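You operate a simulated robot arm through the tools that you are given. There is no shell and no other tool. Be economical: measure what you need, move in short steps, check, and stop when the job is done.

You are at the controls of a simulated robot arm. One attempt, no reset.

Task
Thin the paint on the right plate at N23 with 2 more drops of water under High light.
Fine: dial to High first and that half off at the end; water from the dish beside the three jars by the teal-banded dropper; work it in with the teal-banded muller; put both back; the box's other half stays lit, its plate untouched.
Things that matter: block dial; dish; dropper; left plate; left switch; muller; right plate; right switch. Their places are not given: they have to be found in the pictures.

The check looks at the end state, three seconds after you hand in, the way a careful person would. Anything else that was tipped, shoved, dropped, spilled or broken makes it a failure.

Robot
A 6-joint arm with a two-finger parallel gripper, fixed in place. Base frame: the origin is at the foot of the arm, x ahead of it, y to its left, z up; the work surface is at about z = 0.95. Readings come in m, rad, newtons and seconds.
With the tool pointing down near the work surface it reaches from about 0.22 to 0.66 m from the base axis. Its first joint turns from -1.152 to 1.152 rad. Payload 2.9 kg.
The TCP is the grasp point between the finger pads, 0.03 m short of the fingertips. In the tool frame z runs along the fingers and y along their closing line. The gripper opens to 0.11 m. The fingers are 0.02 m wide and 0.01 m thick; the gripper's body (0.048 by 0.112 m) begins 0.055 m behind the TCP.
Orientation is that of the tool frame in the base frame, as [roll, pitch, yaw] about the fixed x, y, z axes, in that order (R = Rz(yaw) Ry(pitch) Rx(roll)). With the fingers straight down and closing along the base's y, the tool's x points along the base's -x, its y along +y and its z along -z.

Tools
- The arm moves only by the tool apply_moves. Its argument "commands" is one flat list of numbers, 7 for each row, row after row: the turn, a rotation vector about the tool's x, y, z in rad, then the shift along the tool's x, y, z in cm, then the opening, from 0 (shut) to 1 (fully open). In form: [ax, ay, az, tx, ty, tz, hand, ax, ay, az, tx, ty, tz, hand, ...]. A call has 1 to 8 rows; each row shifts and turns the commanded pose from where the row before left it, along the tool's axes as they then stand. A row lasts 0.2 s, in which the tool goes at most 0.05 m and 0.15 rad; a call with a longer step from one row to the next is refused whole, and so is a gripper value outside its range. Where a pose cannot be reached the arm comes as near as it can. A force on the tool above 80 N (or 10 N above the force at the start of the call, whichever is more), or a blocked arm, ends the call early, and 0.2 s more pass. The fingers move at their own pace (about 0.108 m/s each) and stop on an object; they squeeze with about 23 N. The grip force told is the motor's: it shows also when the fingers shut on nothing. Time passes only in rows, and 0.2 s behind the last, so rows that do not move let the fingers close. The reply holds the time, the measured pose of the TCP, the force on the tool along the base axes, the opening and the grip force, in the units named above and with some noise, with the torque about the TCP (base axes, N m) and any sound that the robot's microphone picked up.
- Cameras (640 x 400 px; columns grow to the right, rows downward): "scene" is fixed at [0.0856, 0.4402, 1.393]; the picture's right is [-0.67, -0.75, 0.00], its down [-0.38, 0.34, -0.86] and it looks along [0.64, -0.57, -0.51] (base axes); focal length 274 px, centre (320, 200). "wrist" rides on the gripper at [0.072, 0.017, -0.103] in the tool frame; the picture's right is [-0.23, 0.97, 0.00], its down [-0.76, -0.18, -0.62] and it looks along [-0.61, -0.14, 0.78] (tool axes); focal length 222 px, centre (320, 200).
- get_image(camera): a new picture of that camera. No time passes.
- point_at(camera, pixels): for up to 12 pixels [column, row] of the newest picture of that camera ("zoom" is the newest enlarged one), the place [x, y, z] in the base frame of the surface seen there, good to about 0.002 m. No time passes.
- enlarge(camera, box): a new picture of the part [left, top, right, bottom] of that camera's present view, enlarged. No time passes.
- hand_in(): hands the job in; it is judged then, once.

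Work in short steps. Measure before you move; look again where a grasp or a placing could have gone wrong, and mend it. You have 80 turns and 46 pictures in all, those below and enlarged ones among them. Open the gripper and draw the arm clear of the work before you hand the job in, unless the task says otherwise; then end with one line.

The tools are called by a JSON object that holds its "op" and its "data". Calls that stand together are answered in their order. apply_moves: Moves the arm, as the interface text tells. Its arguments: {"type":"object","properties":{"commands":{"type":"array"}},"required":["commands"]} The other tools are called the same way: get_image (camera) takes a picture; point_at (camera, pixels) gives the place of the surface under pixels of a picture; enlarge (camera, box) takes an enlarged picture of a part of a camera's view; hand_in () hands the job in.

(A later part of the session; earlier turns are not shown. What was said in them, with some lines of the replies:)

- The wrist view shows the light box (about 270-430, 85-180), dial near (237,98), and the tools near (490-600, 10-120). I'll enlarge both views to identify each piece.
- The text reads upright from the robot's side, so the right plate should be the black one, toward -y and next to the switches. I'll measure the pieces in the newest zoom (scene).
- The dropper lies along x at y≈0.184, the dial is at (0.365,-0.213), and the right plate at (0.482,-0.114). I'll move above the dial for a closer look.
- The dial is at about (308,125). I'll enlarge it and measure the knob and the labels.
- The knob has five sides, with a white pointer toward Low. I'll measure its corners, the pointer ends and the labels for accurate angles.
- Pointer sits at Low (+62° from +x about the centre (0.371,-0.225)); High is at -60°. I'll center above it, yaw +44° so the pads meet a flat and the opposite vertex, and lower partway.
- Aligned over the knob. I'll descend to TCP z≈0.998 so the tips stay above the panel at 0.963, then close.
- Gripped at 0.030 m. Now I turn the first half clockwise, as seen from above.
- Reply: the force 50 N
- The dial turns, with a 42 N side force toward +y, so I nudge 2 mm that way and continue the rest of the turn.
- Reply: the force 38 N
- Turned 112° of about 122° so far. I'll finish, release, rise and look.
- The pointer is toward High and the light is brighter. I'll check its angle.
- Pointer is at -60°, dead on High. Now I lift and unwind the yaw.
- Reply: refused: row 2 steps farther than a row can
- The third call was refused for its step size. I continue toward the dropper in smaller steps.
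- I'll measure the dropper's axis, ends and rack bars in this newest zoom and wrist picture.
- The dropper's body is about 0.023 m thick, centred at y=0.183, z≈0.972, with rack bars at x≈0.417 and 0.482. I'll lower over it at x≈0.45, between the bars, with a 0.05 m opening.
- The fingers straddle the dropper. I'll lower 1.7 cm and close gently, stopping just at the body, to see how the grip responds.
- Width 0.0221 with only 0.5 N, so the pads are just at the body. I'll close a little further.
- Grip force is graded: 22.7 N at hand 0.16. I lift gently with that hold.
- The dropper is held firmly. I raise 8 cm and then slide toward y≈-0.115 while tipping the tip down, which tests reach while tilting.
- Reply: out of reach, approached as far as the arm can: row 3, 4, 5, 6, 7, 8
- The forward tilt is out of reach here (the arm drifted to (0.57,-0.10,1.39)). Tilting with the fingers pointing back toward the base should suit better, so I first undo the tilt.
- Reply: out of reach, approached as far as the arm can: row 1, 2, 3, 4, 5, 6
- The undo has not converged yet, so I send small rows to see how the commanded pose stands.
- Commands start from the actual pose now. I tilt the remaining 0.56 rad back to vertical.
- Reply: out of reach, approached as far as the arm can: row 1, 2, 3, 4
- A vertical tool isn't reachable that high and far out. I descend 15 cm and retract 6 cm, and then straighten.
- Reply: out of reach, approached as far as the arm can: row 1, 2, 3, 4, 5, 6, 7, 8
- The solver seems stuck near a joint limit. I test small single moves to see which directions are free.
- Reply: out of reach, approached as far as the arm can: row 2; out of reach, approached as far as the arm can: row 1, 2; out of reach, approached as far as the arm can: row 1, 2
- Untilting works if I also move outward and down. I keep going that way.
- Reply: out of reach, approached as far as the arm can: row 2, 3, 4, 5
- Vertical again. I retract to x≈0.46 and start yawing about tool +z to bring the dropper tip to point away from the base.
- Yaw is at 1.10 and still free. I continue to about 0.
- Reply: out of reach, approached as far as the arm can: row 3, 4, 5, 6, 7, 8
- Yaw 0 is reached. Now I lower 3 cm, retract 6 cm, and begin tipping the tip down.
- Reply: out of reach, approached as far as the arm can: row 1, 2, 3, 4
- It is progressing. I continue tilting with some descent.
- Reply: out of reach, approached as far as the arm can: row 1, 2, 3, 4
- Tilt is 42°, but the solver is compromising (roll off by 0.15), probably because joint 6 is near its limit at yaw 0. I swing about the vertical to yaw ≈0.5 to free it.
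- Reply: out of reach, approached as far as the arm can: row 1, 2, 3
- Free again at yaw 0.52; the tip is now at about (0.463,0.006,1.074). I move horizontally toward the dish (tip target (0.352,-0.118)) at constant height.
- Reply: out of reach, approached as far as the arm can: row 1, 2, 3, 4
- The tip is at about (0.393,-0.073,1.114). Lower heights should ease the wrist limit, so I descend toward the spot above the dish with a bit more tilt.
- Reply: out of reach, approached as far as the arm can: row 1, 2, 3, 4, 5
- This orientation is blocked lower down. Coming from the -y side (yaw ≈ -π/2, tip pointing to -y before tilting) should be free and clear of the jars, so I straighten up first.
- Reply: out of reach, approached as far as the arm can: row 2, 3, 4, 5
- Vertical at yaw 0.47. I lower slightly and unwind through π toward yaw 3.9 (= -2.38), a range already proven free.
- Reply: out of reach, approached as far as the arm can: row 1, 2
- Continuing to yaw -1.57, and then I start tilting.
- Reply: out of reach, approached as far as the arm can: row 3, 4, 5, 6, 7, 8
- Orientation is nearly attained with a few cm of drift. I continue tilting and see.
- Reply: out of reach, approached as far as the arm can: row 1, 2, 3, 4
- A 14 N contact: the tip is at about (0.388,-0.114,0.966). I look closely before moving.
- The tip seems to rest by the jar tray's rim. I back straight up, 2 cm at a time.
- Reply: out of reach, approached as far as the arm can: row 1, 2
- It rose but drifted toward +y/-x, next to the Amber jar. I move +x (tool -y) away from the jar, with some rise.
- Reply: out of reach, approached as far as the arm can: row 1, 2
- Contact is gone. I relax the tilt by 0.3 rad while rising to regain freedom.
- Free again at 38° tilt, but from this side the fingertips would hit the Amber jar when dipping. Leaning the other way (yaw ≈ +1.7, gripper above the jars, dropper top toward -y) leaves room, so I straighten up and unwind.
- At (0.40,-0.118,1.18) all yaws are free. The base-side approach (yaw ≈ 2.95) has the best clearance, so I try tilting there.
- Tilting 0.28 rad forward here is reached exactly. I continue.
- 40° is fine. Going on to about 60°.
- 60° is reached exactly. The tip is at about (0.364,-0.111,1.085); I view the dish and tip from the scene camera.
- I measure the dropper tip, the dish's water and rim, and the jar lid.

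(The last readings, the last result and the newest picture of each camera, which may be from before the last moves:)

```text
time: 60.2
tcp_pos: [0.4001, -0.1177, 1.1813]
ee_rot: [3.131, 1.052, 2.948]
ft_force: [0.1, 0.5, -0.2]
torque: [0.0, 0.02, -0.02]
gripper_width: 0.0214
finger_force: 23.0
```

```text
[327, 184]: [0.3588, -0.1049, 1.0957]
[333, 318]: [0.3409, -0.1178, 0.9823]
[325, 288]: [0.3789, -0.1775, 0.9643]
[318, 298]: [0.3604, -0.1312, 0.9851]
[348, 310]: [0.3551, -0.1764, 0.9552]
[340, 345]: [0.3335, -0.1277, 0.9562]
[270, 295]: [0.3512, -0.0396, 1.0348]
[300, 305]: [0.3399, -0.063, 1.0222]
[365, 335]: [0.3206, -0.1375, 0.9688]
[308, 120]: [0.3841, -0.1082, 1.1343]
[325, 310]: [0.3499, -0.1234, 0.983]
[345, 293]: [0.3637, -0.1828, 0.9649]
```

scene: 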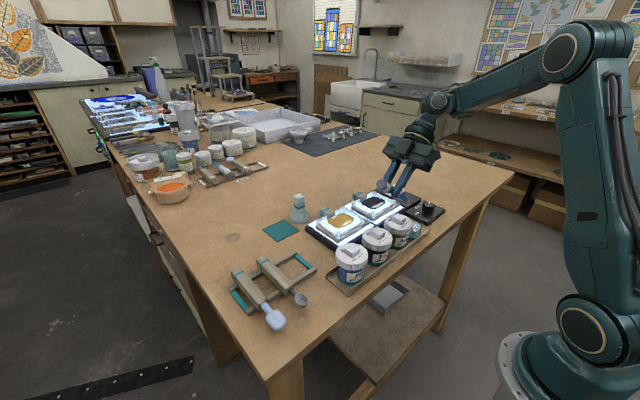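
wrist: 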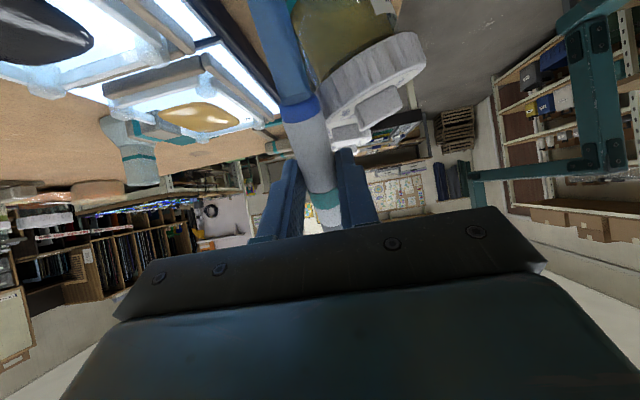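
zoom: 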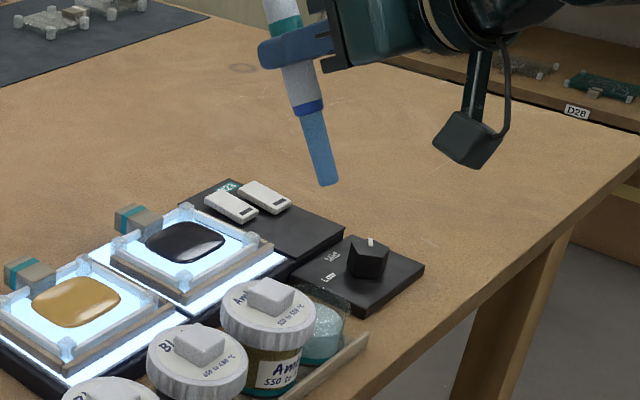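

Water surface is at z≈0.983 around (0.352,-0.117). I lower the tip to about 1.0 above it and check.

{"op": "apply_moves", "data": {"commands": [0, 0, 0, 1.95, -0.25, 0.9, 0.16, 0, 0, 0, 1.95, -0.25, 0.9, 0.16, 0, 0, 0, 1.95, -0.24, 0.9, 0.16, 0, 0, 0, 1.95, -0.24, 0.8, 0.16]}}

{"op": "enlarge", "data": {"camera": "scene", "box": [366, 180, 446, 250]}}

```text
time: 61.2
tcp_pos: [0.3912, -0.1265, 1.0959]
ee_rot: [3.131, 1.051, 2.943]
ft_force: [-0.8, -0.1, -1.3]
torque: [0.0, 0.01, 0.06]
gripper_width: 0.0213
finger_force: 23.3
```

```text
5.71 times, centred on (406, 215) of scene
```

zoom: 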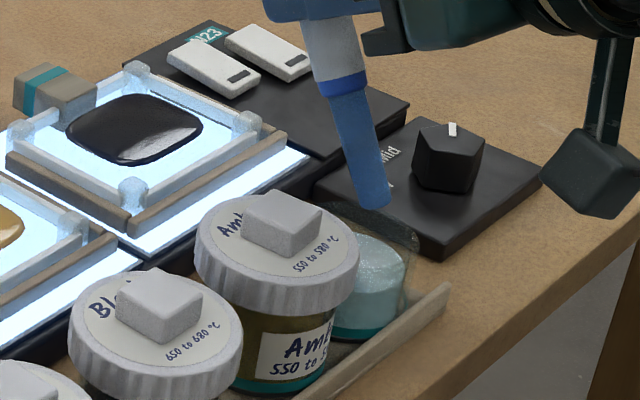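

The tip is above the water at about (0.355,-0.119,1.000), nearly centred. I nudge 4 mm to +y and lower 2.8 cm into the water.

{"op": "apply_moves", "data": {"commands": [0, 0, 0, 0.8, 0.4, 0.46, 0.16, 0, 0, 0, 0.8, 0, 0.46, 0.16, 0, 0, 0, 0.8, 0, 0.46, 0.16]}}

{"op": "enlarge", "data": {"camera": "scene", "box": [366, 180, 446, 250]}}

```text
time: 62.0
tcp_pos: [0.3903, -0.1221, 1.0678]
ee_rot: [3.131, 1.053, 2.947]
ft_force: [-0.7, 0.1, -0.3]
torque: [0.05, 0.06, -0.04]
gripper_width: 0.0214
finger_force: 23.1
```

```text
5.71 times, centred on (406, 215) of scene
```

zoom: 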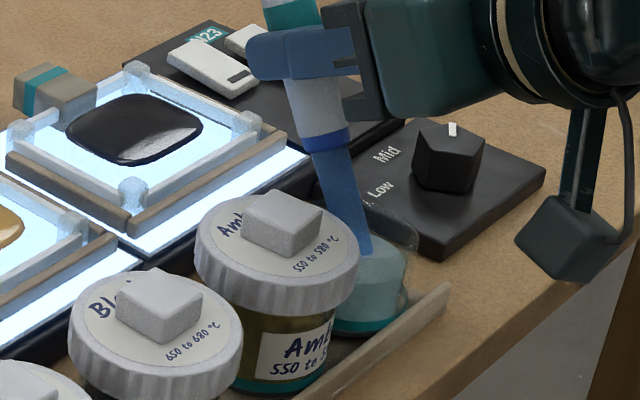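

The tip is in the water. I squeeze once and relax to draw water, listening for a sound.

{"op": "apply_moves", "data": {"commands": [0, 0, 0, 0, 0, 0, 0.0, 0, 0, 0, 0, 0, 0, 0.0, 0, 0, 0, 0, 0, 0, 0.0, 0, 0, 0, 0, 0, 0, 0.16, 0, 0, 0, 0, 0, 0, 0.16]}}

```text
time: 63.2
tcp_pos: [0.3915, -0.1227, 1.0683]
ee_rot: [3.132, 1.052, 2.947]
ft_force: [-0.5, 0.3, -0.8]
torque: [0.01, 0.06, -0.02]
gripper_width: 0.0213
finger_force: 23.1
```

No force change and no sound. I lift the tip out 6 cm and carry it over the black paint in steps.

{"op": "apply_moves", "data": {"commands": [0, 0, 0, -2.6, 0, -1.5, 0.16, 0, 0, 0, -2.6, 0, -1.5, 0.16, 0, 0, 0, -2.06, 0.81, 3.6, 0.16, 0, 0, 0, -2.06, 0.81, 3.6, 0.16, 0, 0, 0, 0, 0, 0, 0.16]}}

{"op": "enlarge", "data": {"camera": "scene", "box": [340, 160, 436, 220]}}

```text
time: 64.4
tcp_pos: [0.4772, -0.1209, 1.1301]
ee_rot: [3.131, 1.049, 2.946]
ft_force: [0.5, 0.6, -0.3]
torque: [-0.01, 0.03, 0.02]
gripper_width: 0.0213
finger_force: 22.6
```

```text
6.67 times, centred on (388, 190) of scene
```

zoom: 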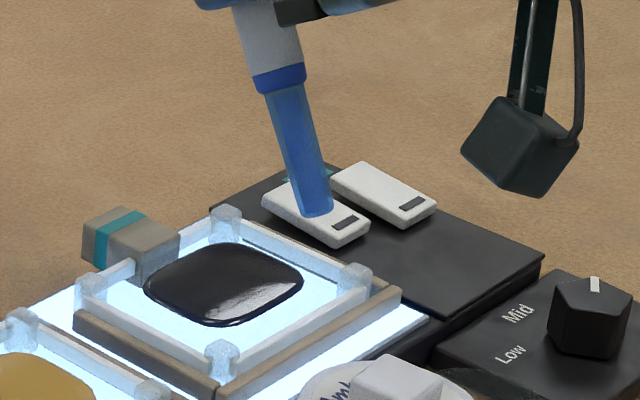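

The tip tube now looks darker inside, so it seems filled. I move the tip to above the paint centre (0.482,-0.114) and lower to about 1.01.

{"op": "apply_moves", "data": {"commands": [0, 0, 0, -2.0, 0.79, 3.5, 0.16, 0, 0, 0, 1.0, 0, 0.6, 0.16, 0, 0, 0, 1.17, 0, 0.64, 0.16, 0, 0, 0, 0, 0, 0, 0.16]}}

{"op": "enlarge", "data": {"camera": "scene", "box": [340, 160, 436, 220]}}

```text
time: 65.4
tcp_pos: [0.5175, -0.12, 1.1047]
ee_rot: [3.131, 1.051, 2.945]
ft_force: [0.1, 0.2, -0.8]
torque: [0.02, -0.01, 0.06]
gripper_width: 0.0214
finger_force: 23.1
```

```text
6.67 times, centred on (388, 190) of scene
```

zoom: 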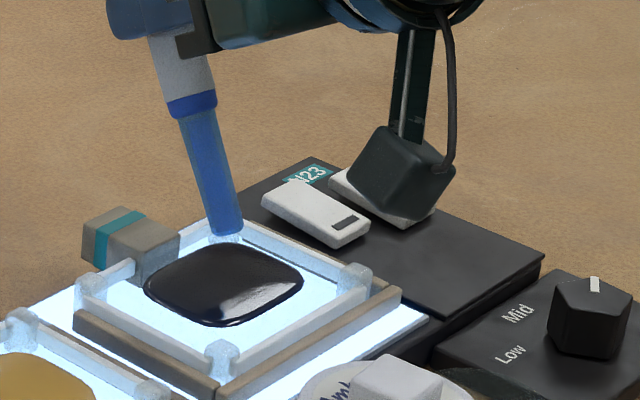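

The tip is over the paint's centre (tip pixel (228,235), paint centre (222,285)). One squeeze, then relax.

{"op": "apply_moves", "data": {"commands": [0, 0, 0, 0, 0, 0, 0.0, 0, 0, 0, 0, 0, 0, 0.0, 0, 0, 0, 0, 0, 0, 0.16, 0, 0, 0, 0, 0, 0, 0.16]}}

{"op": "enlarge", "data": {"camera": "scene", "box": [340, 160, 436, 220]}}

```text
time: 66.4
tcp_pos: [0.5182, -0.1205, 1.1039]
ee_rot: [3.132, 1.051, 2.946]
ft_force: [0.3, -0.4, -0.7]
torque: [0.02, 0.0, -0.03]
gripper_width: 0.0211
finger_force: 23.3
```

```text
6.67 times, centred on (388, 190) of scene
```

zoom: 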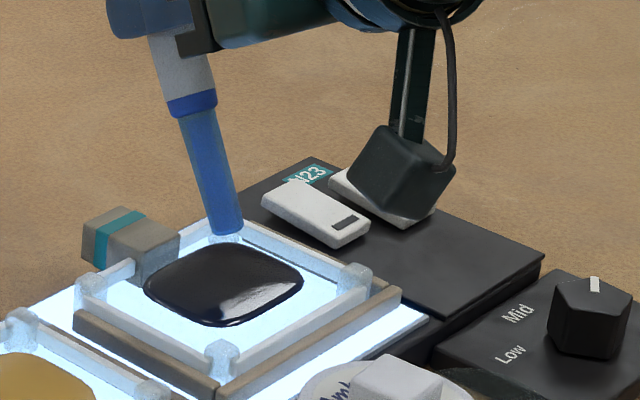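

No obvious change. I take a tighter picture of the tip and paint to look for a drop.

{"op": "enlarge", "data": {"camera": "scene", "box": [355, 170, 393, 212]}}

```text
9.52 times, centred on (374, 191) of scene
```

zoom: 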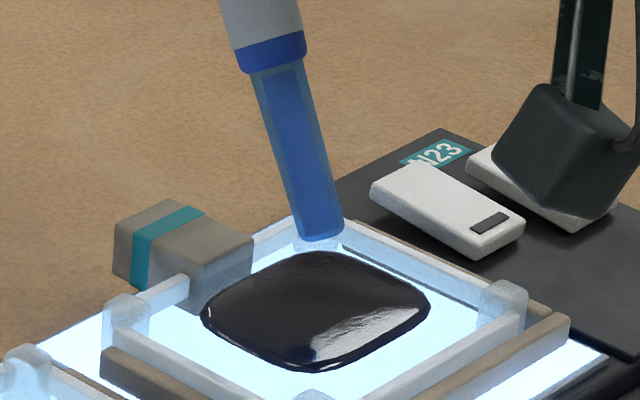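

The tube's dark core shows that it is full, and the paint looks unchanged. I'll squeeze and stay squeezed this time, to read the width and force and look.

{"op": "apply_moves", "data": {"commands": [0, 0, 0, 0, 0, 0, 0.0, 0, 0, 0, 0, 0, 0, 0.0]}}

{"op": "enlarge", "data": {"camera": "scene", "box": [355, 170, 393, 212]}}

```text
time: 67.0
tcp_pos: [0.5181, -0.1213, 1.1037]
ee_rot: [3.131, 1.051, 2.945]
ft_force: [0.5, -0.6, -1.3]
torque: [-0.04, 0.0, 0.01]
gripper_width: 0.0213
finger_force: 23.0
```

```text
9.52 times, centred on (374, 191) of scene
```

zoom: 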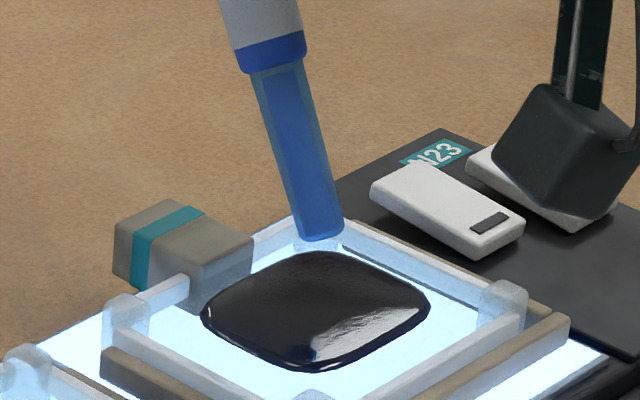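

Force stays at 23 N whether the hand is at 0.16 or 0, so the "squeeze" never changed. I ease the grip slightly to 0.185 to see how the hold force falls.

{"op": "apply_moves", "data": {"commands": [0, 0, 0, 0, 0, 0, 0.185, 0, 0, 0, 0, 0, 0, 0.185]}}

```text
time: 67.6
tcp_pos: [0.5174, -0.1212, 1.1044]
ee_rot: [3.132, 1.052, 2.946]
ft_force: [0.2, 0.8, 0.4]
torque: [0.01, 0.04, -0.04]
gripper_width: 0.0213
finger_force: 22.4
```

The grip is stiff, so it stays at 22 N. The tip may be too high, so I lower it 0.9 cm to just above the paint, give one squeeze and look.

{"op": "apply_moves", "data": {"commands": [0, 0, 0, 0.4, 0, 0.23, 0.185, 0, 0, 0, 0.38, 0, 0.22, 0.185, 0, 0, 0, 0, 0, 0, 0.0, 0, 0, 0, 0, 0, 0, 0.0]}}

{"op": "enlarge", "data": {"camera": "scene", "box": [355, 170, 393, 212]}}

```text
time: 68.6
tcp_pos: [0.5178, -0.1216, 1.0951]
ee_rot: [3.131, 1.05, 2.946]
ft_force: [0.8, 0.6, -0.3]
torque: [0.01, -0.02, -0.01]
gripper_width: 0.0211
finger_force: 22.8
```

```text
9.52 times, centred on (374, 191) of scene
```

zoom: 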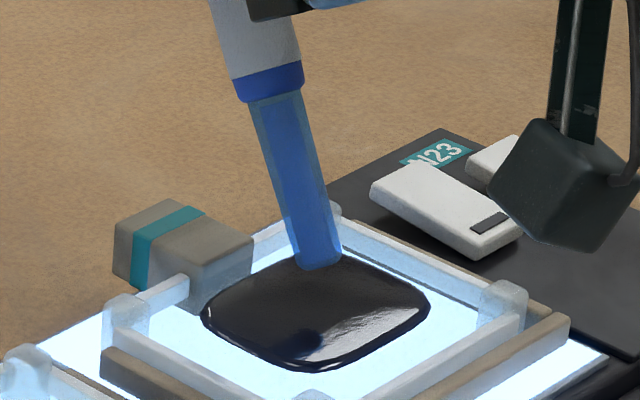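

The dark core inside the tube looks lighter now, which may mean water left it. I enlarge the tube to check.

{"op": "enlarge", "data": {"camera": "scene", "box": [365, 172, 381, 192]}}

```text
16.00 times, centred on (373, 182) of scene
```

zoom: 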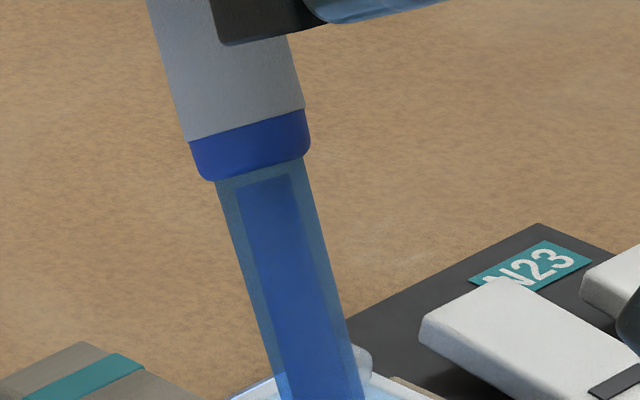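

The core's top sits slightly below the collar. I raise the tip 4 cm to see the paint's surface unobstructed, for any drops.

{"op": "apply_moves", "data": {"commands": [0, 0, 0, -1.74, 0, -1.0, 0.16, 0, 0, 0, -1.74, 0, -1.0, 0.16]}}

{"op": "enlarge", "data": {"camera": "scene", "box": [352, 164, 396, 212]}}

```text
time: 69.2
tcp_pos: [0.5178, -0.1218, 1.1342]
ee_rot: [3.131, 1.051, 2.947]
ft_force: [-0.3, 0.0, -0.7]
torque: [0.02, 0.02, -0.03]
gripper_width: 0.0213
finger_force: 23.5
```

```text
8.33 times, centred on (374, 188) of scene
```

zoom: 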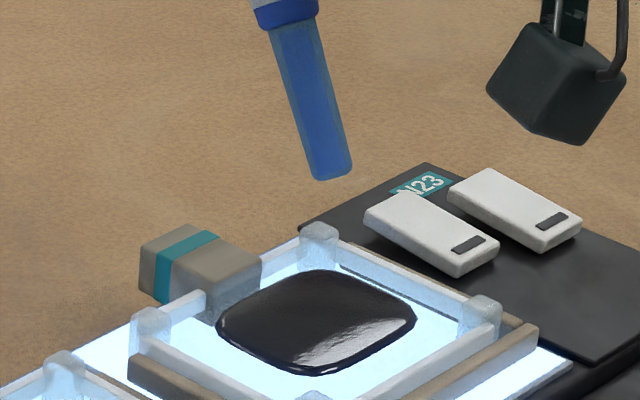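

The paint is unchanged and the core still full, so no drop has fallen. Perhaps the tip must meet the paint surface, so I lower 5.2 cm to a light touch, slowly at the end, then lift 1 cm.

{"op": "apply_moves", "data": {"commands": [0, 0, 0, 2.0, 0, 1.15, 0.16, 0, 0, 0, 1.73, 0, 0.99, 0.16, 0, 0, 0, 0.35, 0, 0.2, 0.16, 0, 0, 0, 0.22, 0, 0.12, 0.16, 0, 0, 0, 0.22, 0, 0.12, 0.16, 0, 0, 0, 0, 0, 0, 0.16]}}

{"op": "enlarge", "data": {"camera": "scene", "box": [352, 164, 396, 212]}}

```text
time: 70.6
tcp_pos: [0.518, -0.1214, 1.0833]
ee_rot: [3.13, 1.05, 2.947]
ft_force: [0.6, -0.5, -1.6]
torque: [0.0, 0.01, 0.02]
gripper_width: 0.0212
finger_force: 22.9
```

```text
8.33 times, centred on (374, 188) of scene
```

zoom: 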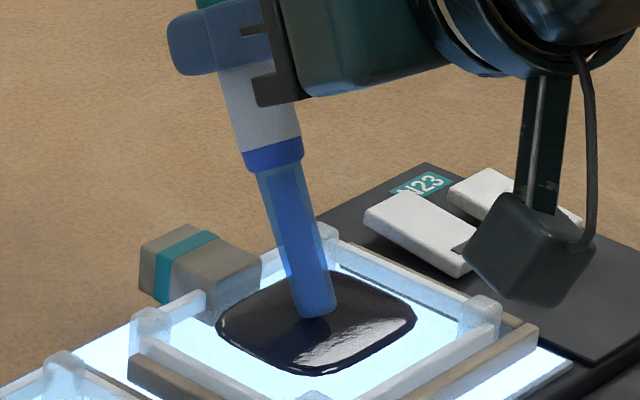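

The tip is nearly at the paint (318,315) with no contact force. I squeeze here and look at the paint and core.

{"op": "apply_moves", "data": {"commands": [0, 0, 0, 0.13, 0, 0.07, 0.16, 0, 0, 0, 0.13, 0, 0.07, 0.16, 0, 0, 0, 0, 0, 0, 0.0, 0, 0, 0, 0, 0, 0, 0.0, 0, 0, 0, -1.74, 0, -1.0, 0.0, 0, 0, 0, -1.74, 0, -1.0, 0.0]}}

{"op": "enlarge", "data": {"camera": "scene", "box": [352, 164, 396, 212]}}

```text
time: 72.0
tcp_pos: [0.5162, -0.1205, 1.1204]
ee_rot: [3.133, 1.052, 2.947]
ft_force: [0.0, 1.0, -0.9]
torque: [0.01, 0.02, 0.01]
gripper_width: 0.0214
finger_force: 23.1
```

```text
8.33 times, centred on (374, 188) of scene
```

zoom: 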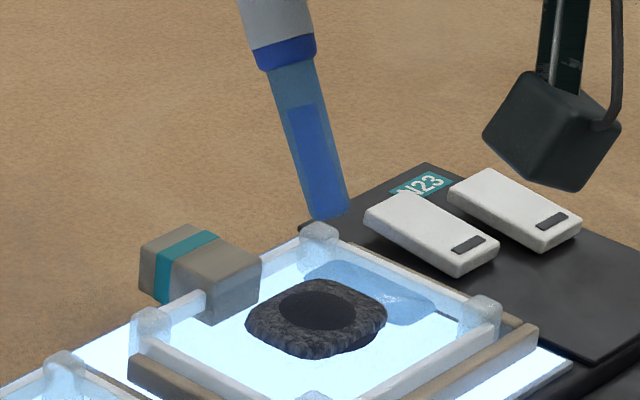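

A drop went in: the core level fell by about a quarter, and the paint now shows clumped pigment with a water pool. I repeat exactly the same touch once for the second drop.

{"op": "apply_moves", "data": {"commands": [0, 0, 0, 1.74, 0, 1.0, 0.16, 0, 0, 0, 1.39, 0, 0.8, 0.16, 0, 0, 0, 0.26, 0, 0.15, 0.16, 0, 0, 0, 0.11, 0, 0.06, 0.16, 0, 0, 0, 0, 0, 0, 0.0, 0, 0, 0, 0, 0, 0, 0.0, 0, 0, 0, -1.74, 0, -1.0, 0.0, 0, 0, 0, -1.74, 0, -1.0, 0.0]}}

{"op": "enlarge", "data": {"camera": "scene", "box": [352, 164, 396, 212]}}

```text
time: 73.8
tcp_pos: [0.5155, -0.1197, 1.1195]
ee_rot: [3.131, 1.05, 2.947]
ft_force: [-0.3, -0.7, -1.1]
torque: [0.0, 0.01, -0.01]
gripper_width: 0.0213
finger_force: 22.7
```

```text
8.33 times, centred on (374, 188) of scene
```

zoom: 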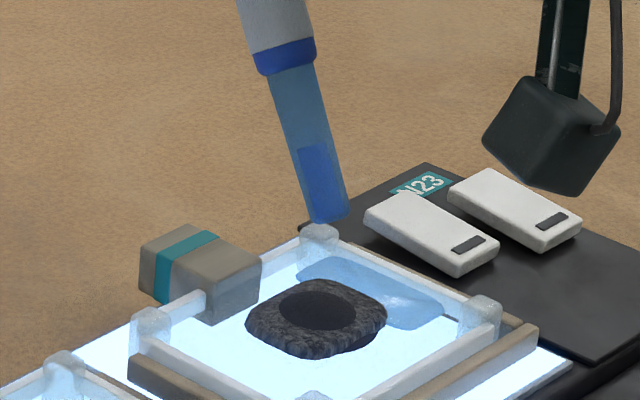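

The level fell by the same amount again, so 2 drops are in. Now I carry the dropper back: retreat to (0.40,-0.12,1.18) and untilt.

{"op": "apply_moves", "data": {"commands": [0, 0, 0, 0.13, -0.73, -4.27, 0.16, 0, 0, 0, 0.13, -0.73, -4.27, 0.16, 0, 0, 0, 0.13, -0.73, -4.27, 0.16]}}

{"op": "apply_moves", "data": {"commands": [0, 0.131, 0, 0, 0, 0, 0.16, 0, 0.131, 0, 0, 0, 0, 0.16, 0, 0.131, 0, 0, 0, 0, 0.16, 0, 0.131, 0, 0, 0, 0, 0.16, 0, 0.131, 0, 0, 0, 0, 0.16, 0, 0.131, 0, 0, 0, 0, 0.16, 0, 0.131, 0, 0, 0, 0, 0.16, 0, 0.134, 0, 0, 0, 0, 0.16]}}

```text
time: 74.6
tcp_pos: [0.4005, -0.1205, 1.1786]
ee_rot: [3.131, 1.048, 2.946]
ft_force: [-0.4, -0.1, -0.6]
torque: [-0.01, 0.02, 0.03]
gripper_width: 0.0212
finger_force: 23.0
```

```text
time: 76.4
tcp_pos: [0.4014, -0.1211, 1.1805]
ee_rot: [3.136, -0.002, 2.956]
ft_force: [0.3, -0.5, -1.6]
torque: [0.01, 0.03, -0.02]
gripper_width: 0.0214
finger_force: 23.1
```

Vertical. I finish the yaw to π and travel to above the rack at (0.4527,0.1825).

{"op": "apply_moves", "data": {"commands": [0, 0, -0.093, 0, 0, 0, 0.16, 0, 0, -0.093, 0, 0, 0, 0.16, 0, 0, 0, -0.85, 4.8, 0, 0.16, 0, 0, 0, -0.85, 4.8, 0, 0.16, 0, 0, 0, -0.85, 4.8, 0, 0.16, 0, 0, 0, -0.85, 4.8, 0, 0.16, 0, 0, 0, -0.85, 4.8, 0, 0.16, 0, 0, 0, -0.85, 4.8, 0, 0.16]}}

{"op": "apply_moves", "data": {"commands": [0, 0, 0, 0, 1.5, 2, 0.16, 0, 0, 0, 0, 0, 4, 0.16, 0, 0, 0, 0, 0, 4, 0.16, 0, 0, 0, 0, 0, 4, 0.16, 0, 0, 0, 0, 0, 2, 0.16]}}

{"op": "get_image", "data": {"camera": "wrist"}}

```text
time: 78.2
tcp_pos: [0.4524, 0.1649, 1.1822]
ee_rot: [3.135, -0.001, 3.141]
ft_force: [1.2, -0.5, -0.7]
torque: [-0.04, 0.01, -0.01]
gripper_width: 0.0213
finger_force: 23.2
```

```text
time: 79.4
tcp_pos: [0.4522, 0.1821, 1.0223]
ee_rot: [3.137, 0.001, -3.141]
ft_force: [-1.2, -0.3, -1.2]
torque: [0.01, -0.02, 0.0]
gripper_width: 0.0213
finger_force: 23.2
```

```text
8 pictures are left
```

wrist: 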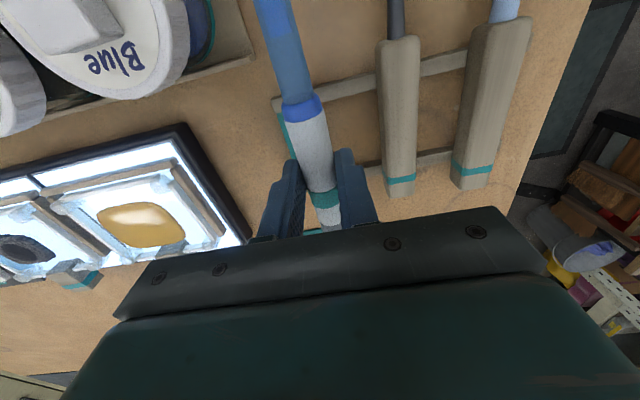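

Aligned over its slot. I lower to z≈0.988, open modestly and rise.

{"op": "apply_moves", "data": {"commands": [0, 0, 0, 0, 0, 1.5, 0.16, 0, 0, 0, 0, 0, 1.2, 0.16, 0, 0, 0, 0, 0, 0.7, 0.16, 0, 0, 0, 0, 0, 0, 0.3, 0, 0, 0, 0, 0, 0, 0.39, 0, 0, 0, 0, 0, -2, 0.39, 0, 0, 0, 0, 0, -4, 0.39, 0, 0, 0, 0, 0, -4, 0.39]}}

{"op": "get_image", "data": {"camera": "wrist"}}

```text
time: 81.2
tcp_pos: [0.4519, 0.1828, 1.0883]
ee_rot: [3.134, 0.001, 3.142]
ft_force: [-0.2, 0.5, 0.0]
torque: [-0.02, 0.0, 0.03]
gripper_width: 0.0429
finger_force: 0.1
```

```text
7 pictures are left
```

wrist: 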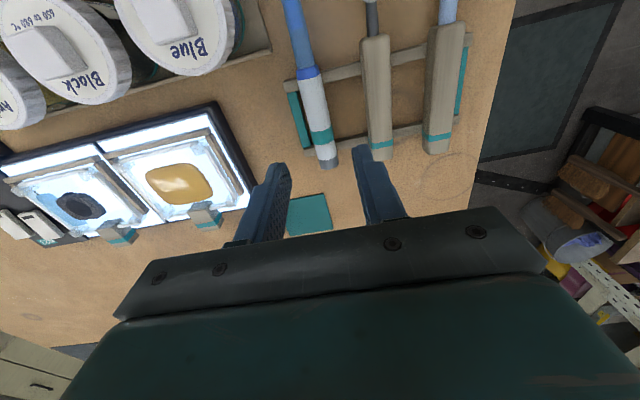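

The dropper is back in its rack. Next is the muller at about (0.585,0.068): I move above it at z≈1.13 to look.

{"op": "apply_moves", "data": {"commands": [0, 0, 0, -3.3, -2.88, -1.2, 0.6, 0, 0, 0, -3.3, -2.88, -1.2, 0.6, 0, 0, 0, -3.3, -2.88, -1.2, 0.6, 0, 0, 0, -3.3, -2.88, -1.2, 0.6]}}

{"op": "enlarge", "data": {"camera": "wrist", "box": [240, 60, 400, 220]}}

```text
time: 82.2
tcp_pos: [0.5841, 0.0662, 1.136]
ee_rot: [3.14, 0.0, -3.141]
ft_force: [-0.2, 0.1, -0.4]
torque: [0.06, -0.03, -0.01]
gripper_width: 0.0661
finger_force: 0.0
```

```text
2.50 times, centred on (320, 140) of wrist
```

zoom: 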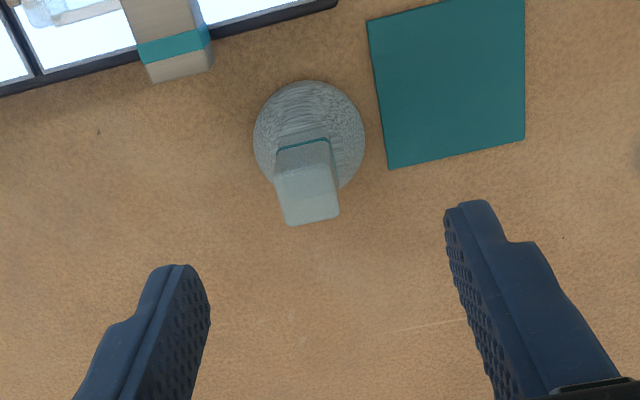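

I measure the muller's handle faces, base edges and surroundings.

{"op": "point_at", "data": {"camera": "zoom", "pixels": [[282, 182], [332, 178], [288, 222], [337, 214], [308, 200], [310, 82], [256, 130], [362, 128], [305, 150], [308, 100], [390, 165], [208, 70]]}}

```text
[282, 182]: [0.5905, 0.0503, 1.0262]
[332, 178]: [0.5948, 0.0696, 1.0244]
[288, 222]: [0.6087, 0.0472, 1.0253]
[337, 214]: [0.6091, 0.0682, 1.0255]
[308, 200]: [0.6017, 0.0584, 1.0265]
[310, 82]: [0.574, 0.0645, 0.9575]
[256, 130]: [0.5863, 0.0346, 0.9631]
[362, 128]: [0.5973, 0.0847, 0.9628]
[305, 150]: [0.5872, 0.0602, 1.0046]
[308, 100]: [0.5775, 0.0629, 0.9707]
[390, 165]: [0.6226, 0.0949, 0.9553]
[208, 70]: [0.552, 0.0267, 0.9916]
```

The handle is square, ~0.02 m, centred at (0.600,0.059), top at z 1.0255. I align, descend to TCP z≈1.028 and grip.

{"op": "apply_moves", "data": {"commands": [0, 0, 0, -1.6, -0.72, 0, 0.5, 0, 0, 0, 0, 0, 4, 0.5, 0, 0, 0, 0, 0, 4, 0.5, 0, 0, 0, 0, 0, 2.8, 0.5, 0, 0, 0, 0, 0, 0, 0.5, 0, 0, 0, 0, 0, 0, 0.1, 0, 0, 0, 0, 0, 0, 0.1, 0, 0, 0, 0, 0, 0, 0.1]}}

```text
time: 84.0
tcp_pos: [0.5985, 0.0609, 1.0278]
ee_rot: [3.136, 0.0, 3.14]
ft_force: [1.1, -0.1, -0.2]
torque: [-0.04, -0.1, 0.03]
gripper_width: 0.0238
finger_force: 22.8
```

Gripped at 0.0238 m. I lift 8 cm and travel to above the right plate (0.482,-0.114).

{"op": "apply_moves", "data": {"commands": [0, 0, 0, 0, 0, -4, 0.1, 0, 0, 0, 0, 0, -4, 0.1, 0, 0, 0, 2.33, -3.48, 0, 0.1, 0, 0, 0, 2.33, -3.48, 0, 0.1, 0, 0, 0, 2.33, -3.48, 0, 0.1, 0, 0, 0, 2.33, -3.48, 0, 0.1, 0, 0, 0, 2.33, -3.48, 0, 0.1, 0, 0, 0, 0, 0, 0, 0.1]}}

{"op": "enlarge", "data": {"camera": "scene", "box": [340, 160, 410, 222]}}

```text
time: 85.8
tcp_pos: [0.5192, -0.1201, 1.1363]
ee_rot: [3.136, -0.006, 3.141]
ft_force: [0.3, 0.7, -2.2]
torque: [-0.01, -0.02, 0.01]
gripper_width: 0.024
finger_force: 23.3
out of reach, approached as far as the arm can: row 4, 5, 6, 7
```

```text
6.45 times, centred on (375, 191) of scene
```

zoom: 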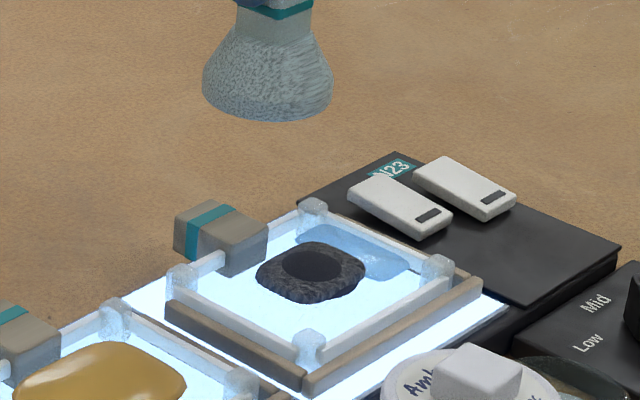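

The arm drifted to (0.519,-0.120,1.136), still clear above. I measure the plate's inner frame and step back to its centre.

{"op": "point_at", "data": {"camera": "zoom", "pixels": [[313, 212], [182, 280], [309, 348], [437, 265], [250, 320], [310, 325], [310, 245], [310, 270], [365, 262], [375, 310], [235, 265], [405, 285]]}}

{"op": "apply_moves", "data": {"commands": [0, 0, 0, 1.85, 0.3, 0, 0.1, 0, 0, 0, 1.85, 0.3, 0, 0.1, 0, 0, 0, 0, 0, 0, 0.1]}}

```text
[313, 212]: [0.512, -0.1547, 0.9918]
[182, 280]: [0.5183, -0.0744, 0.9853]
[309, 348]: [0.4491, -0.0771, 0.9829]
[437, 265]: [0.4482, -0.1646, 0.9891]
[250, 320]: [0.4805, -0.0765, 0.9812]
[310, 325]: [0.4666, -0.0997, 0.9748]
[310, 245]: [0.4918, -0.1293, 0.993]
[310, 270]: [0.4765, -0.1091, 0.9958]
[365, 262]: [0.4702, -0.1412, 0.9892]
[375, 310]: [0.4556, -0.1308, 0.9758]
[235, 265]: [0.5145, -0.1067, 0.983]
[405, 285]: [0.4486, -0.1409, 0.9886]
```

```text
time: 86.6
tcp_pos: [0.5008, -0.1176, 1.1565]
ee_rot: [3.134, -0.004, -3.141]
ft_force: [0.6, 0.1, -1.4]
torque: [0.02, -0.01, -0.03]
gripper_width: 0.0238
finger_force: 23.2
out of reach, approached as far as the arm can: row 1, 2
```

The inner glass is at z≈0.975, with the plate centre at (0.482,-0.118) and a free half-span of ~0.029 in x and ~0.037 in y. The reach is odd here, so I try a higher, nearer pose to shake the solver loose.

{"op": "apply_moves", "data": {"commands": [0, 0, 0, 1, 0, -3, 0.1, 0, 0, 0, 1, 0, -3, 0.1, 0, 0, 0, 2, 0, 0, 0.1, 0, 0, 0, 2, 0, 0, 0.1, 0, 0, 0, 0, 0, 0, 0.1]}}

```text
time: 87.8
tcp_pos: [0.4383, -0.1204, 1.2158]
ee_rot: [3.134, 0.001, -3.141]
ft_force: [0.3, -0.7, -1.5]
torque: [0.01, -0.03, -0.04]
gripper_width: 0.0239
finger_force: 22.8
```

Free again at (0.438,-0.120,1.216). I go down here, then forward to the plate centre.

{"op": "apply_moves", "data": {"commands": [0, 0, 0, 0, 0, 4.5, 0.1, 0, 0, 0, 0, 0, 4.5, 0.1, 0, 0, 0, -2.2, 0.12, 0, 0.1, 0, 0, 0, -2.2, 0.12, 0, 0.1, 0, 0, 0, 0, 0, 0, 0.1]}}

```text
time: 89.0
tcp_pos: [0.5195, -0.1264, 1.1747]
ee_rot: [3.137, 0.001, 3.14]
ft_force: [0.2, 0.2, -2.4]
torque: [0.0, -0.01, 0.0]
gripper_width: 0.024
finger_force: 22.8
out of reach, approached as far as the arm can: row 1, 2
```

The solver gets pushed up and out at yaw π, while at higher yaw (toward -1.57) it earlier favoured low and near poses. The muller is round, so I yaw by +0.8 rad and retreat in x while there.

{"op": "apply_moves", "data": {"commands": [0, 0, -0.145, 0, 0, 0, 0.1, 0, 0, -0.145, 0, 0, 0, 0.1, 0, 0, -0.145, 0, 0, 0, 0.1, 0, 0, -0.145, 0, 0, 0, 0.1, 0, 0, -0.145, 0, 0, 0, 0.1, 0, 0, -0.145, 0, 0, 0, 0.1, 0, 0, 0, 0, 0, 2, 0.1, 0, 0, 0, 0, 0, 2, 0.1]}}

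```text
time: 90.8
tcp_pos: [0.5206, -0.1241, 1.1368]
ee_rot: [3.14, 0.003, -2.27]
ft_force: [-0.6, -0.6, -2.1]
torque: [0.01, -0.02, 0.02]
gripper_width: 0.0238
finger_force: 22.9
```

That freed it. I shift to the plate centre (0.482,-0.118) and lower to about 1.10.

{"op": "apply_moves", "data": {"commands": [0, 0, 0, 1.01, 1.67, 0, 0.1, 0, 0, 0, 1.01, 1.67, 0, 0.1, 0, 0, 0, 0, 0, 2, 0.1, 0, 0, 0, 0, 0, 1.5, 0.1, 0, 0, 0, 0, 0, 0, 0.1]}}

```text
time: 92.0
tcp_pos: [0.5168, -0.1275, 1.1378]
ee_rot: [3.133, 0.001, -2.273]
ft_force: [0.3, 0.3, -1.9]
torque: [0.02, -0.01, -0.01]
gripper_width: 0.0239
finger_force: 23.2
out of reach, approached as far as the arm can: row 1, 2, 3, 4
```

Limited again, so I yaw further to about -1.55 and retry.

{"op": "apply_moves", "data": {"commands": [0, 0, -0.145, 0, 0, 0, 0.1, 0, 0, -0.145, 0, 0, 0, 0.1, 0, 0, -0.145, 0, 0, 0, 0.1, 0, 0, -0.145, 0, 0, 0, 0.1, 0, 0, -0.145, 0, 0, 0, 0.1, 0, 0, 0, 0, 1.6, 0, 0.1, 0, 0, 0, 0, 1.6, 0, 0.1, 0, 0, 0, 0, 0, 0, 0.1]}}

```text
time: 93.8
tcp_pos: [0.5042, -0.1148, 1.1542]
ee_rot: [3.137, 0.0, -1.701]
ft_force: [-0.1, -0.2, -1.4]
torque: [0.0, 0.0, -0.01]
gripper_width: 0.0239
finger_force: 23.2
out of reach, approached as far as the arm can: row 4, 5, 6, 7
5 turns are left
```

Only 5 turns are left, so I batch. The arm only got stuck after crossing to -y low and far out, so I retrace the path that worked: back out to (0.60,0.06), over to the rack side, then across to -y near x≈0.40 at z 1.18 in small steps, ending above the plate.

{"op": "apply_moves", "data": {"commands": [0, 0, 0.144, 0, 0, -2, 0.1, 0, 0, 0.144, 0, 0, 0, 0.1, 0, 0, 0.144, 0, 0, 0, 0.1, 0, 0, 0.144, 0, 0, 0, 0.1, 0, 0, 0.144, 0, 0, 0, 0.1, 0, 0, 0.144, 0, 0, 0, 0.1, 0, 0, 0.144, 0, 0, 0, 0.1, 0, 0, 0.144, 0, 0, 0, 0.1]}}

{"op": "apply_moves", "data": {"commands": [0, 0, 0.144, 0, 0, 0, 0.1, 0, 0, 0.144, 0, 0, 0, 0.1, 0, 0, 0, -1.89, 3.52, 0.8, 0.1, 0, 0, 0, -1.89, 3.52, 0.8, 0.1, 0, 0, 0, -1.89, 3.52, 0.8, 0.1, 0, 0, 0, -1.89, 3.52, 0.8, 0.1, 0, 0, 0, -1.89, 3.52, 0.8, 0.1, 0, 0, 0, 0, 0, 0, 0.1]}}

{"op": "apply_moves", "data": {"commands": [0, 0, 0, 2.93, 2.44, -0.2, 0.1, 0, 0, 0, 2.93, 2.44, -0.2, 0.1, 0, 0, 0, 2.93, 2.44, -0.2, 0.1, 0, 0, 0, 2.93, 2.44, -0.2, 0.1, 0, 0, 0, 2.93, 2.44, -0.2, 0.1, 0, 0, 0, 0.9, -2.7, -1.3, 0.1, 0, 0, 0, 0.9, -2.7, -1.3, 0.1, 0, 0, 0, 0.9, -2.7, -1.3, 0.1]}}

{"op": "apply_moves", "data": {"commands": [0, 0, 0, 0.31, -2.73, 0, 0.1, 0, 0, 0, 0.31, -2.73, 0, 0.1, 0, 0, 0, 0.31, -2.73, 0, 0.1, 0, 0, 0, 0.31, -2.73, 0, 0.1, 0, 0, 0, 0.31, -2.73, 0, 0.1, 0, 0, 0, 0.31, -2.73, 0, 0.1, 0, 0, 0, 0.31, -2.73, 0, 0.1, 0, 0, 0, 0.31, -2.73, 0, 0.1]}}

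{"op": "apply_moves", "data": {"commands": [0, 0, 0, 0, 0, 0, 0.1, 0, 0, 0, -2.05, 0, 1.0, 0.1, 0, 0, 0, -2.05, 0, 1.0, 0.1, 0, 0, 0, -2.05, 0, 1.0, 0.1, 0, 0, 0, -2.05, 0, 1.0, 0.1, 0, 0, 0, 0, 0, 0, 0.1]}}

```text
time: 95.6
tcp_pos: [0.5043, -0.1157, 1.1732]
ee_rot: [3.138, -0.001, -2.854]
ft_force: [0.2, 0.0, -1.9]
torque: [-0.02, 0.01, -0.02]
gripper_width: 0.0235
finger_force: 23.3
```

```text
time: 97.4
tcp_pos: [0.5966, 0.06, 1.1317]
ee_rot: [3.138, 0.0, -3.14]
ft_force: [0.3, 0.6, -2.0]
torque: [0.02, -0.01, 0.02]
gripper_width: 0.0237
finger_force: 23.2
```

```text
time: 99.2
tcp_pos: [0.444, 0.1077, 1.2042]
ee_rot: [3.139, 0.001, -3.14]
ft_force: [0.0, -1.6, -1.1]
torque: [0.01, -0.01, 0.01]
gripper_width: 0.024
finger_force: 23.1
out of reach, approached as far as the arm can: row 3, 4, 5
```

```text
time: 101.0
tcp_pos: [0.423, -0.1111, 1.2126]
ee_rot: [3.14, -0.002, -3.138]
ft_force: [0.5, 1.2, -0.8]
torque: [0.04, 0.0, -0.01]
gripper_width: 0.0238
finger_force: 23.3
out of reach, approached as far as the arm can: row 2, 4
```

```text
time: 102.4
tcp_pos: [0.5049, -0.1102, 1.1725]
ee_rot: [3.139, 0.0, -3.138]
ft_force: [-0.5, -0.9, -1.8]
torque: [-0.02, 0.0, 0.02]
gripper_width: 0.0238
finger_force: 22.5
4 turns are left
```

Reads as free at (0.505,-0.110,1.173). The only inward crossing that ever worked cleanly was start pose → dial, so I go to the start pose, repeat that path, slide to the plate, lower to about 1 mm above the glass, work the muller in small loops, and lift.

{"op": "apply_moves", "data": {"commands": [0, 0, 0, 3.15, 0.62, -2.19, 0.1, 0, 0, 0, 3.15, 0.62, -2.19, 0.1, 0, 0, 0, 3.15, 0.62, -2.19, 0.1, 0, 0, 0, 3.15, 0.62, -2.19, 0.1, 0, 0, 0, 0, 0, 0, 0.1]}}

{"op": "apply_moves", "data": {"commands": [0, 0, 0, 0.28, -2.54, 3.2, 0.1, 0, 0, 0, 0.28, -2.54, 3.2, 0.1, 0, 0, 0, 0.28, -2.54, 3.2, 0.1, 0, 0, 0, 0.28, -2.54, 3.2, 0.1, 0, 0, 0, 0.28, -2.54, 3.2, 0.1, 0, 0, 0, 0, 0, 0, 0.1]}}

{"op": "apply_moves", "data": {"commands": [0, 0, 0, -2.9, 2.33, 0, 0.1, 0, 0, 0, -2.9, 2.33, 0, 0.1, 0, 0, 0, -2.9, 2.33, 0, 0.1, 0, 0, 0, -2.9, 2.33, 0, 0.1, 0, 0, 0, 0, 0, 2, 0.1, 0, 0, 0, 0, 0, 1.5, 0.1, 0, 0, 0, 0, 0, 1.1, 0.1, 0, 0, 0, 0, 0, 0, 0.1]}}

{"op": "apply_moves", "data": {"commands": [0, 0, 0, 0.3, 0, 0, 0.1, 0, 0, 0, 0, 0.8, 0, 0.1, 0, 0, 0, -0.6, 0, 0, 0.1, 0, 0, 0, 0, -0.8, 0, 0.1, 0, 0, 0, 0, -0.8, 0, 0.1, 0, 0, 0, 0.6, 0, 0, 0.1, 0, 0, 0, 0, 0.8, 0, 0.1, 0, 0, 0, -0.3, 0, 0, 0.1]}}

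{"op": "apply_moves", "data": {"commands": [0, 0, 0, 0.3, 0, 0.1, 0.1, 0, 0, 0, 0, 0.8, 0, 0.1, 0, 0, 0, -0.6, 0, 0, 0.1, 0, 0, 0, 0, -0.8, 0, 0.1, 0, 0, 0, 0, -0.8, 0, 0.1, 0, 0, 0, 0.6, 0, 0, 0.1, 0, 0, 0, 0, 0.8, 0, 0.1, 0, 0, 0, -0.3, 0, 0, 0.1]}}

{"op": "apply_moves", "data": {"commands": [0, 0, 0, 0.3, 0, 0, 0.1, 0, 0, 0, 0, 0.8, 0, 0.1, 0, 0, 0, -0.6, 0, 0, 0.1, 0, 0, 0, 0, -0.8, 0, 0.1, 0, 0, 0, 0, -0.8, 0, 0.1, 0, 0, 0, 0.6, 0, 0, 0.1, 0, 0, 0, 0, 0.8, 0, 0.1, 0, 0, 0, -0.3, 0, 0, 0.1]}}

{"op": "apply_moves", "data": {"commands": [0, 0, 0, 0.3, 0, 0, 0.1, 0, 0, 0, 0, 0.8, 0, 0.1, 0, 0, 0, -0.6, 0, 0, 0.1, 0, 0, 0, 0, -0.8, 0, 0.1, 0, 0, 0, 0, -0.8, 0, 0.1, 0, 0, 0, 0.6, 0, 0, 0.1, 0, 0, 0, 0, 0.8, 0, 0.1, 0, 0, 0, -0.3, 0, 0, 0.1]}}

{"op": "apply_moves", "data": {"commands": [0, 0, 0, 0, 0, -2, 0.1, 0, 0, 0, 0, 0, -3, 0.1, 0, 0, 0, 0, 0, 0, 0.1]}}

{"op": "enlarge", "data": {"camera": "scene", "box": [330, 150, 426, 222]}}

```text
time: 103.6
tcp_pos: [0.3784, -0.0858, 1.2597]
ee_rot: [3.141, -0.002, -3.141]
ft_force: [0.3, 0.3, -1.6]
torque: [0.02, 0.03, -0.03]
gripper_width: 0.0239
finger_force: 23.1
```

```text
time: 105.0
tcp_pos: [0.3646, -0.2153, 1.0986]
ee_rot: [3.14, -0.001, -3.139]
ft_force: [0.4, 0.1, -2.0]
torque: [-0.01, 0.01, 0.0]
gripper_width: 0.0239
finger_force: 22.9
```

```text
time: 106.8
tcp_pos: [0.4831, -0.1199, 1.0547]
ee_rot: [3.141, 0.007, -3.14]
ft_force: [5.0, 0.6, 18.4]
torque: [0.0, -0.17, 0.0]
gripper_width: 0.0239
finger_force: 22.5
```

```text
time: 108.6
tcp_pos: [0.4792, -0.1192, 1.054]
ee_rot: [3.141, -0.003, -3.138]
ft_force: [-6.9, -1.0, 17.4]
torque: [-0.19, 0.04, -0.06]
gripper_width: 0.0237
finger_force: 23.1
```

```text
time: 110.4
tcp_pos: [0.4808, -0.1194, 1.0523]
ee_rot: [3.137, -0.003, -3.14]
ft_force: [-2.8, -1.3, 7.4]
torque: [-0.16, -0.05, -0.03]
gripper_width: 0.0235
finger_force: 23.4
```

```text
time: 112.2
tcp_pos: [0.4804, -0.1193, 1.0526]
ee_rot: [3.14, -0.001, -3.139]
ft_force: [0.2, -0.4, -0.8]
torque: [-0.04, 0.03, -0.01]
gripper_width: 0.0236
finger_force: 22.6
```

```text
time: 114.0
tcp_pos: [0.4811, -0.1201, 1.0531]
ee_rot: [-3.141, -0.002, 3.141]
ft_force: [-0.1, 0.4, -1.3]
torque: [0.0, -0.02, 0.02]
gripper_width: 0.0238
finger_force: 22.9
```

```text
time: 114.8
tcp_pos: [0.4792, -0.1193, 1.1018]
ee_rot: [3.139, 0.0, -3.139]
ft_force: [-0.4, -0.8, -1.9]
torque: [-0.04, -0.03, -0.02]
gripper_width: 0.0242
finger_force: 23.5
```

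```text
5.56 times, centred on (378, 186) of scene
3 turns are left
```

zoom: 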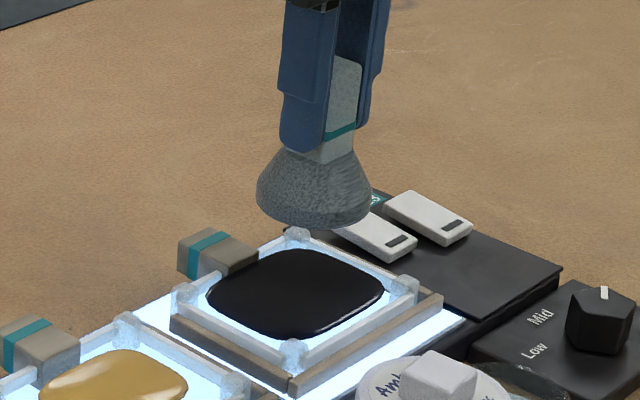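

Mixing worked: the black paint is now smooth and even. I batch the rest: put the muller back at (0.5985,0.0609), release and rise, go via the start-pose/dial path to the right switch (0.502,-0.2435), press its raised far end, rise and look.

{"op": "apply_moves", "data": {"commands": [0, 0, 0, -1.975, 3.007, 0, 0.1, 0, 0, 0, -1.975, 3.007, 0, 0.1, 0, 0, 0, -1.975, 3.007, 0, 0.1, 0, 0, 0, -1.975, 3.007, 0, 0.1, 0, 0, 0, -1.975, 3.007, 0, 0.1, 0, 0, 0, -1.975, 3.007, 0, 0.1, 0, 0, 0, 0, 0, 0, 0.1]}}

{"op": "apply_moves", "data": {"commands": [0, 0, 0, 0, 0, 3, 0.1, 0, 0, 0, 0, 0, 2.4, 0.1, 0, 0, 0, 0, 0, 1.5, 0.1, 0, 0, 0, 0, 0, 0.5, 0.1, 0, 0, 0, 0, 0, 0, 0.1, 0, 0, 0, 0, 0, 0, 0.35, 0, 0, 0, 0, 0, 0, 0.5, 0, 0, 0, 0, 0, 0, 0.5]}}

{"op": "apply_moves", "data": {"commands": [0, 0, 0, 0, 0, -3, 0.5, 0, 0, 0, 0, 0, -4, 0.5, 0, 0, 0, 0, 0, -3.8, 0.5, 0, 0, 0, 0, 0, 0, 0.5]}}

{"op": "apply_moves", "data": {"commands": [0, 0, 0, 3.13, -2.09, -1.77, 0, 0, 0, 0, 3.13, -2.09, -1.77, 0, 0, 0, 0, 3.13, -2.09, -1.77, 0, 0, 0, 0, 3.13, -2.09, -1.77, 0, 0, 0, 0, 3.13, -2.09, -1.77, 0, 0, 0, 0, 3.13, -2.09, -1.77, 0, 0, 0, 0, 3.13, -2.09, -1.77, 0, 0, 0, 0, 0, 0, 0, 0]}}

{"op": "apply_moves", "data": {"commands": [0, 0, 0, 0.28, -2.54, 3.2, 0, 0, 0, 0, 0.28, -2.54, 3.2, 0, 0, 0, 0, 0.28, -2.54, 3.2, 0, 0, 0, 0, 0.28, -2.54, 3.2, 0, 0, 0, 0, 0.28, -2.54, 3.2, 0, 0, 0, 0, 0, 0, 0, 0]}}

{"op": "apply_moves", "data": {"commands": [0, 0, 0, -3.43, -0.75, 0, 0, 0, 0, 0, -3.43, -0.75, 0, 0, 0, 0, 0, -3.43, -0.75, 0, 0, 0, 0, 0, -3.43, -0.75, 0, 0, 0, 0, 0, 0, 0, 2.7, 0, 0, 0, 0, 0, 0, 2.6, 0, 0, 0, 0, 0, 0, 0, 0]}}

{"op": "apply_moves", "data": {"commands": [0, 0, 0, 0, 0, 1.5, 0, 0, 0, 0, 0, 0, 1.0, 0, 0, 0, 0, 0, 0, 0.7, 0, 0, 0, 0, 0, 0, 0.6, 0, 0, 0, 0, 0, 0, 0, 0]}}

{"op": "apply_moves", "data": {"commands": [0, 0, 0, 0, 0, -3, 0, 0, 0, 0, 0, 0, -4, 0, 0, 0, 0, 0, 0, -4, 0, 0, 0, 0, 0, 0, -2, 0]}}

{"op": "enlarge", "data": {"camera": "scene", "box": [270, 150, 446, 260]}}

{"op": "get_image", "data": {"camera": "wrist"}}

{"op": "point_at", "data": {"camera": "wrist", "pixels": [[320, 160], [320, 180], [340, 160], [340, 180], [300, 180], [330, 140]]}}

```text
time: 116.4
tcp_pos: [0.5999, 0.0616, 1.1036]
ee_rot: [3.139, 0.0, -3.139]
ft_force: [-0.1, 0.4, -1.9]
torque: [-0.04, 0.02, -0.01]
gripper_width: 0.0239
finger_force: 23.4
```

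```text
time: 118.2
tcp_pos: [0.5996, 0.0615, 1.03]
ee_rot: [3.139, 0.001, -3.14]
ft_force: [0.4, 0.2, 1.1]
torque: [0.03, -0.03, -0.02]
gripper_width: 0.0549
finger_force: 0.1
```

```text
time: 119.2
tcp_pos: [0.598, 0.0608, 1.1378]
ee_rot: [3.14, -0.003, -3.14]
ft_force: [0.3, 0.0, 0.5]
torque: [0.02, -0.02, -0.01]
gripper_width: 0.0549
finger_force: 0.1
```

```text
time: 121.0
tcp_pos: [0.3817, -0.0856, 1.2602]
ee_rot: [-3.141, -0.001, -3.139]
ft_force: [0.2, 0.3, 0.4]
torque: [0.01, -0.03, 0.01]
gripper_width: 0.0
finger_force: 22.8
```

```text
time: 122.4
tcp_pos: [0.368, -0.2134, 1.1012]
ee_rot: [3.139, 0.0, -3.14]
ft_force: [0.5, -0.6, 0.1]
torque: [0.01, 0.0, -0.01]
gripper_width: 0.0001
finger_force: 22.9
```

```text
time: 124.0
tcp_pos: [0.5044, -0.2417, 1.0447]
ee_rot: [3.14, 0.002, -3.141]
ft_force: [0.0, 0.3, 0.1]
torque: [-0.02, 0.01, 0.02]
gripper_width: 0.0
finger_force: 23.4
```

```text
time: 125.2
tcp_pos: [0.5049, -0.2427, 1.0129]
ee_rot: [-3.139, 0.008, -3.141]
ft_force: [-3.9, 5.5, 34.8]
torque: [0.16, 0.46, -0.05]
gripper_width: 0.0
finger_force: 22.4
```

```text
time: 126.2
tcp_pos: [0.5031, -0.245, 1.139]
ee_rot: [3.139, -0.002, -3.139]
ft_force: [-0.9, -0.2, -0.2]
torque: [0.02, -0.03, 0.0]
gripper_width: 0.0
finger_force: 23.4
```

```text
3.64 times, centred on (358, 205) of scene
```

zoom: 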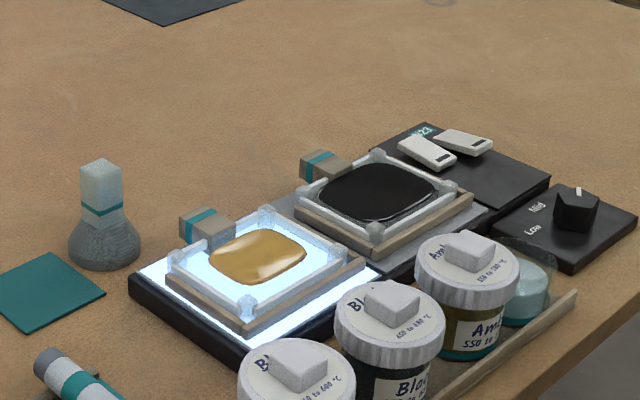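

```text
2 pictures are left
```

wrist: 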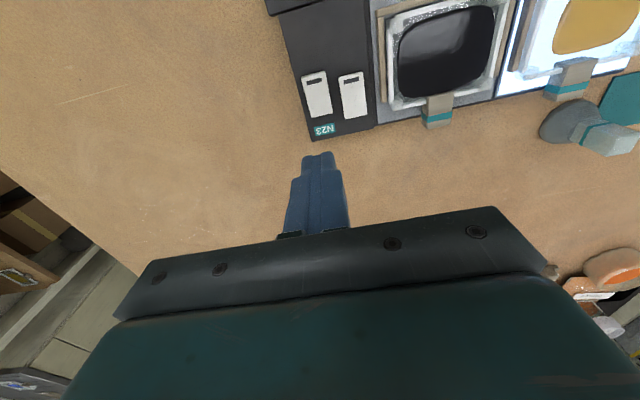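

```text
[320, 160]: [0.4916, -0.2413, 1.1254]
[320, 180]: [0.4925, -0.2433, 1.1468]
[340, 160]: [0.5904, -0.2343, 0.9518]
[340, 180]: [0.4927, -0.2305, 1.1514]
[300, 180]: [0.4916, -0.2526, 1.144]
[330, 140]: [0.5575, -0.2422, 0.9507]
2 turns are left
```

The right half is off, the left is still lit with its paint untouched, the dial is on High, and the muller and dropper are back. I open the gripper, rise clear and hand in.

{"op": "apply_moves", "data": {"commands": [0, 0, 0, 0, 0, -3, 0.6, 0, 0, 0, 0, 0, -3, 0.6, 0, 0, 0, 0, 0, 0, 0.6]}}

{"op": "hand_in", "data": {}}

```text
time: 127.0
tcp_pos: [0.502, -0.2436, 1.1983]
ee_rot: [3.14, 0.0, -3.141]
ft_force: [-0.2, 0.1, -0.3]
torque: [0.0, 0.01, -0.01]
gripper_width: 0.0662
finger_force: 0.0
```

```text
The job is handed in.
```

Handed in: I added two drops to N23's right plate under High and worked them in, put the dropper (still about half full) and the muller (some paint on its base) back, and switched the right half off; the left half is still lit and its paint looks untouched.
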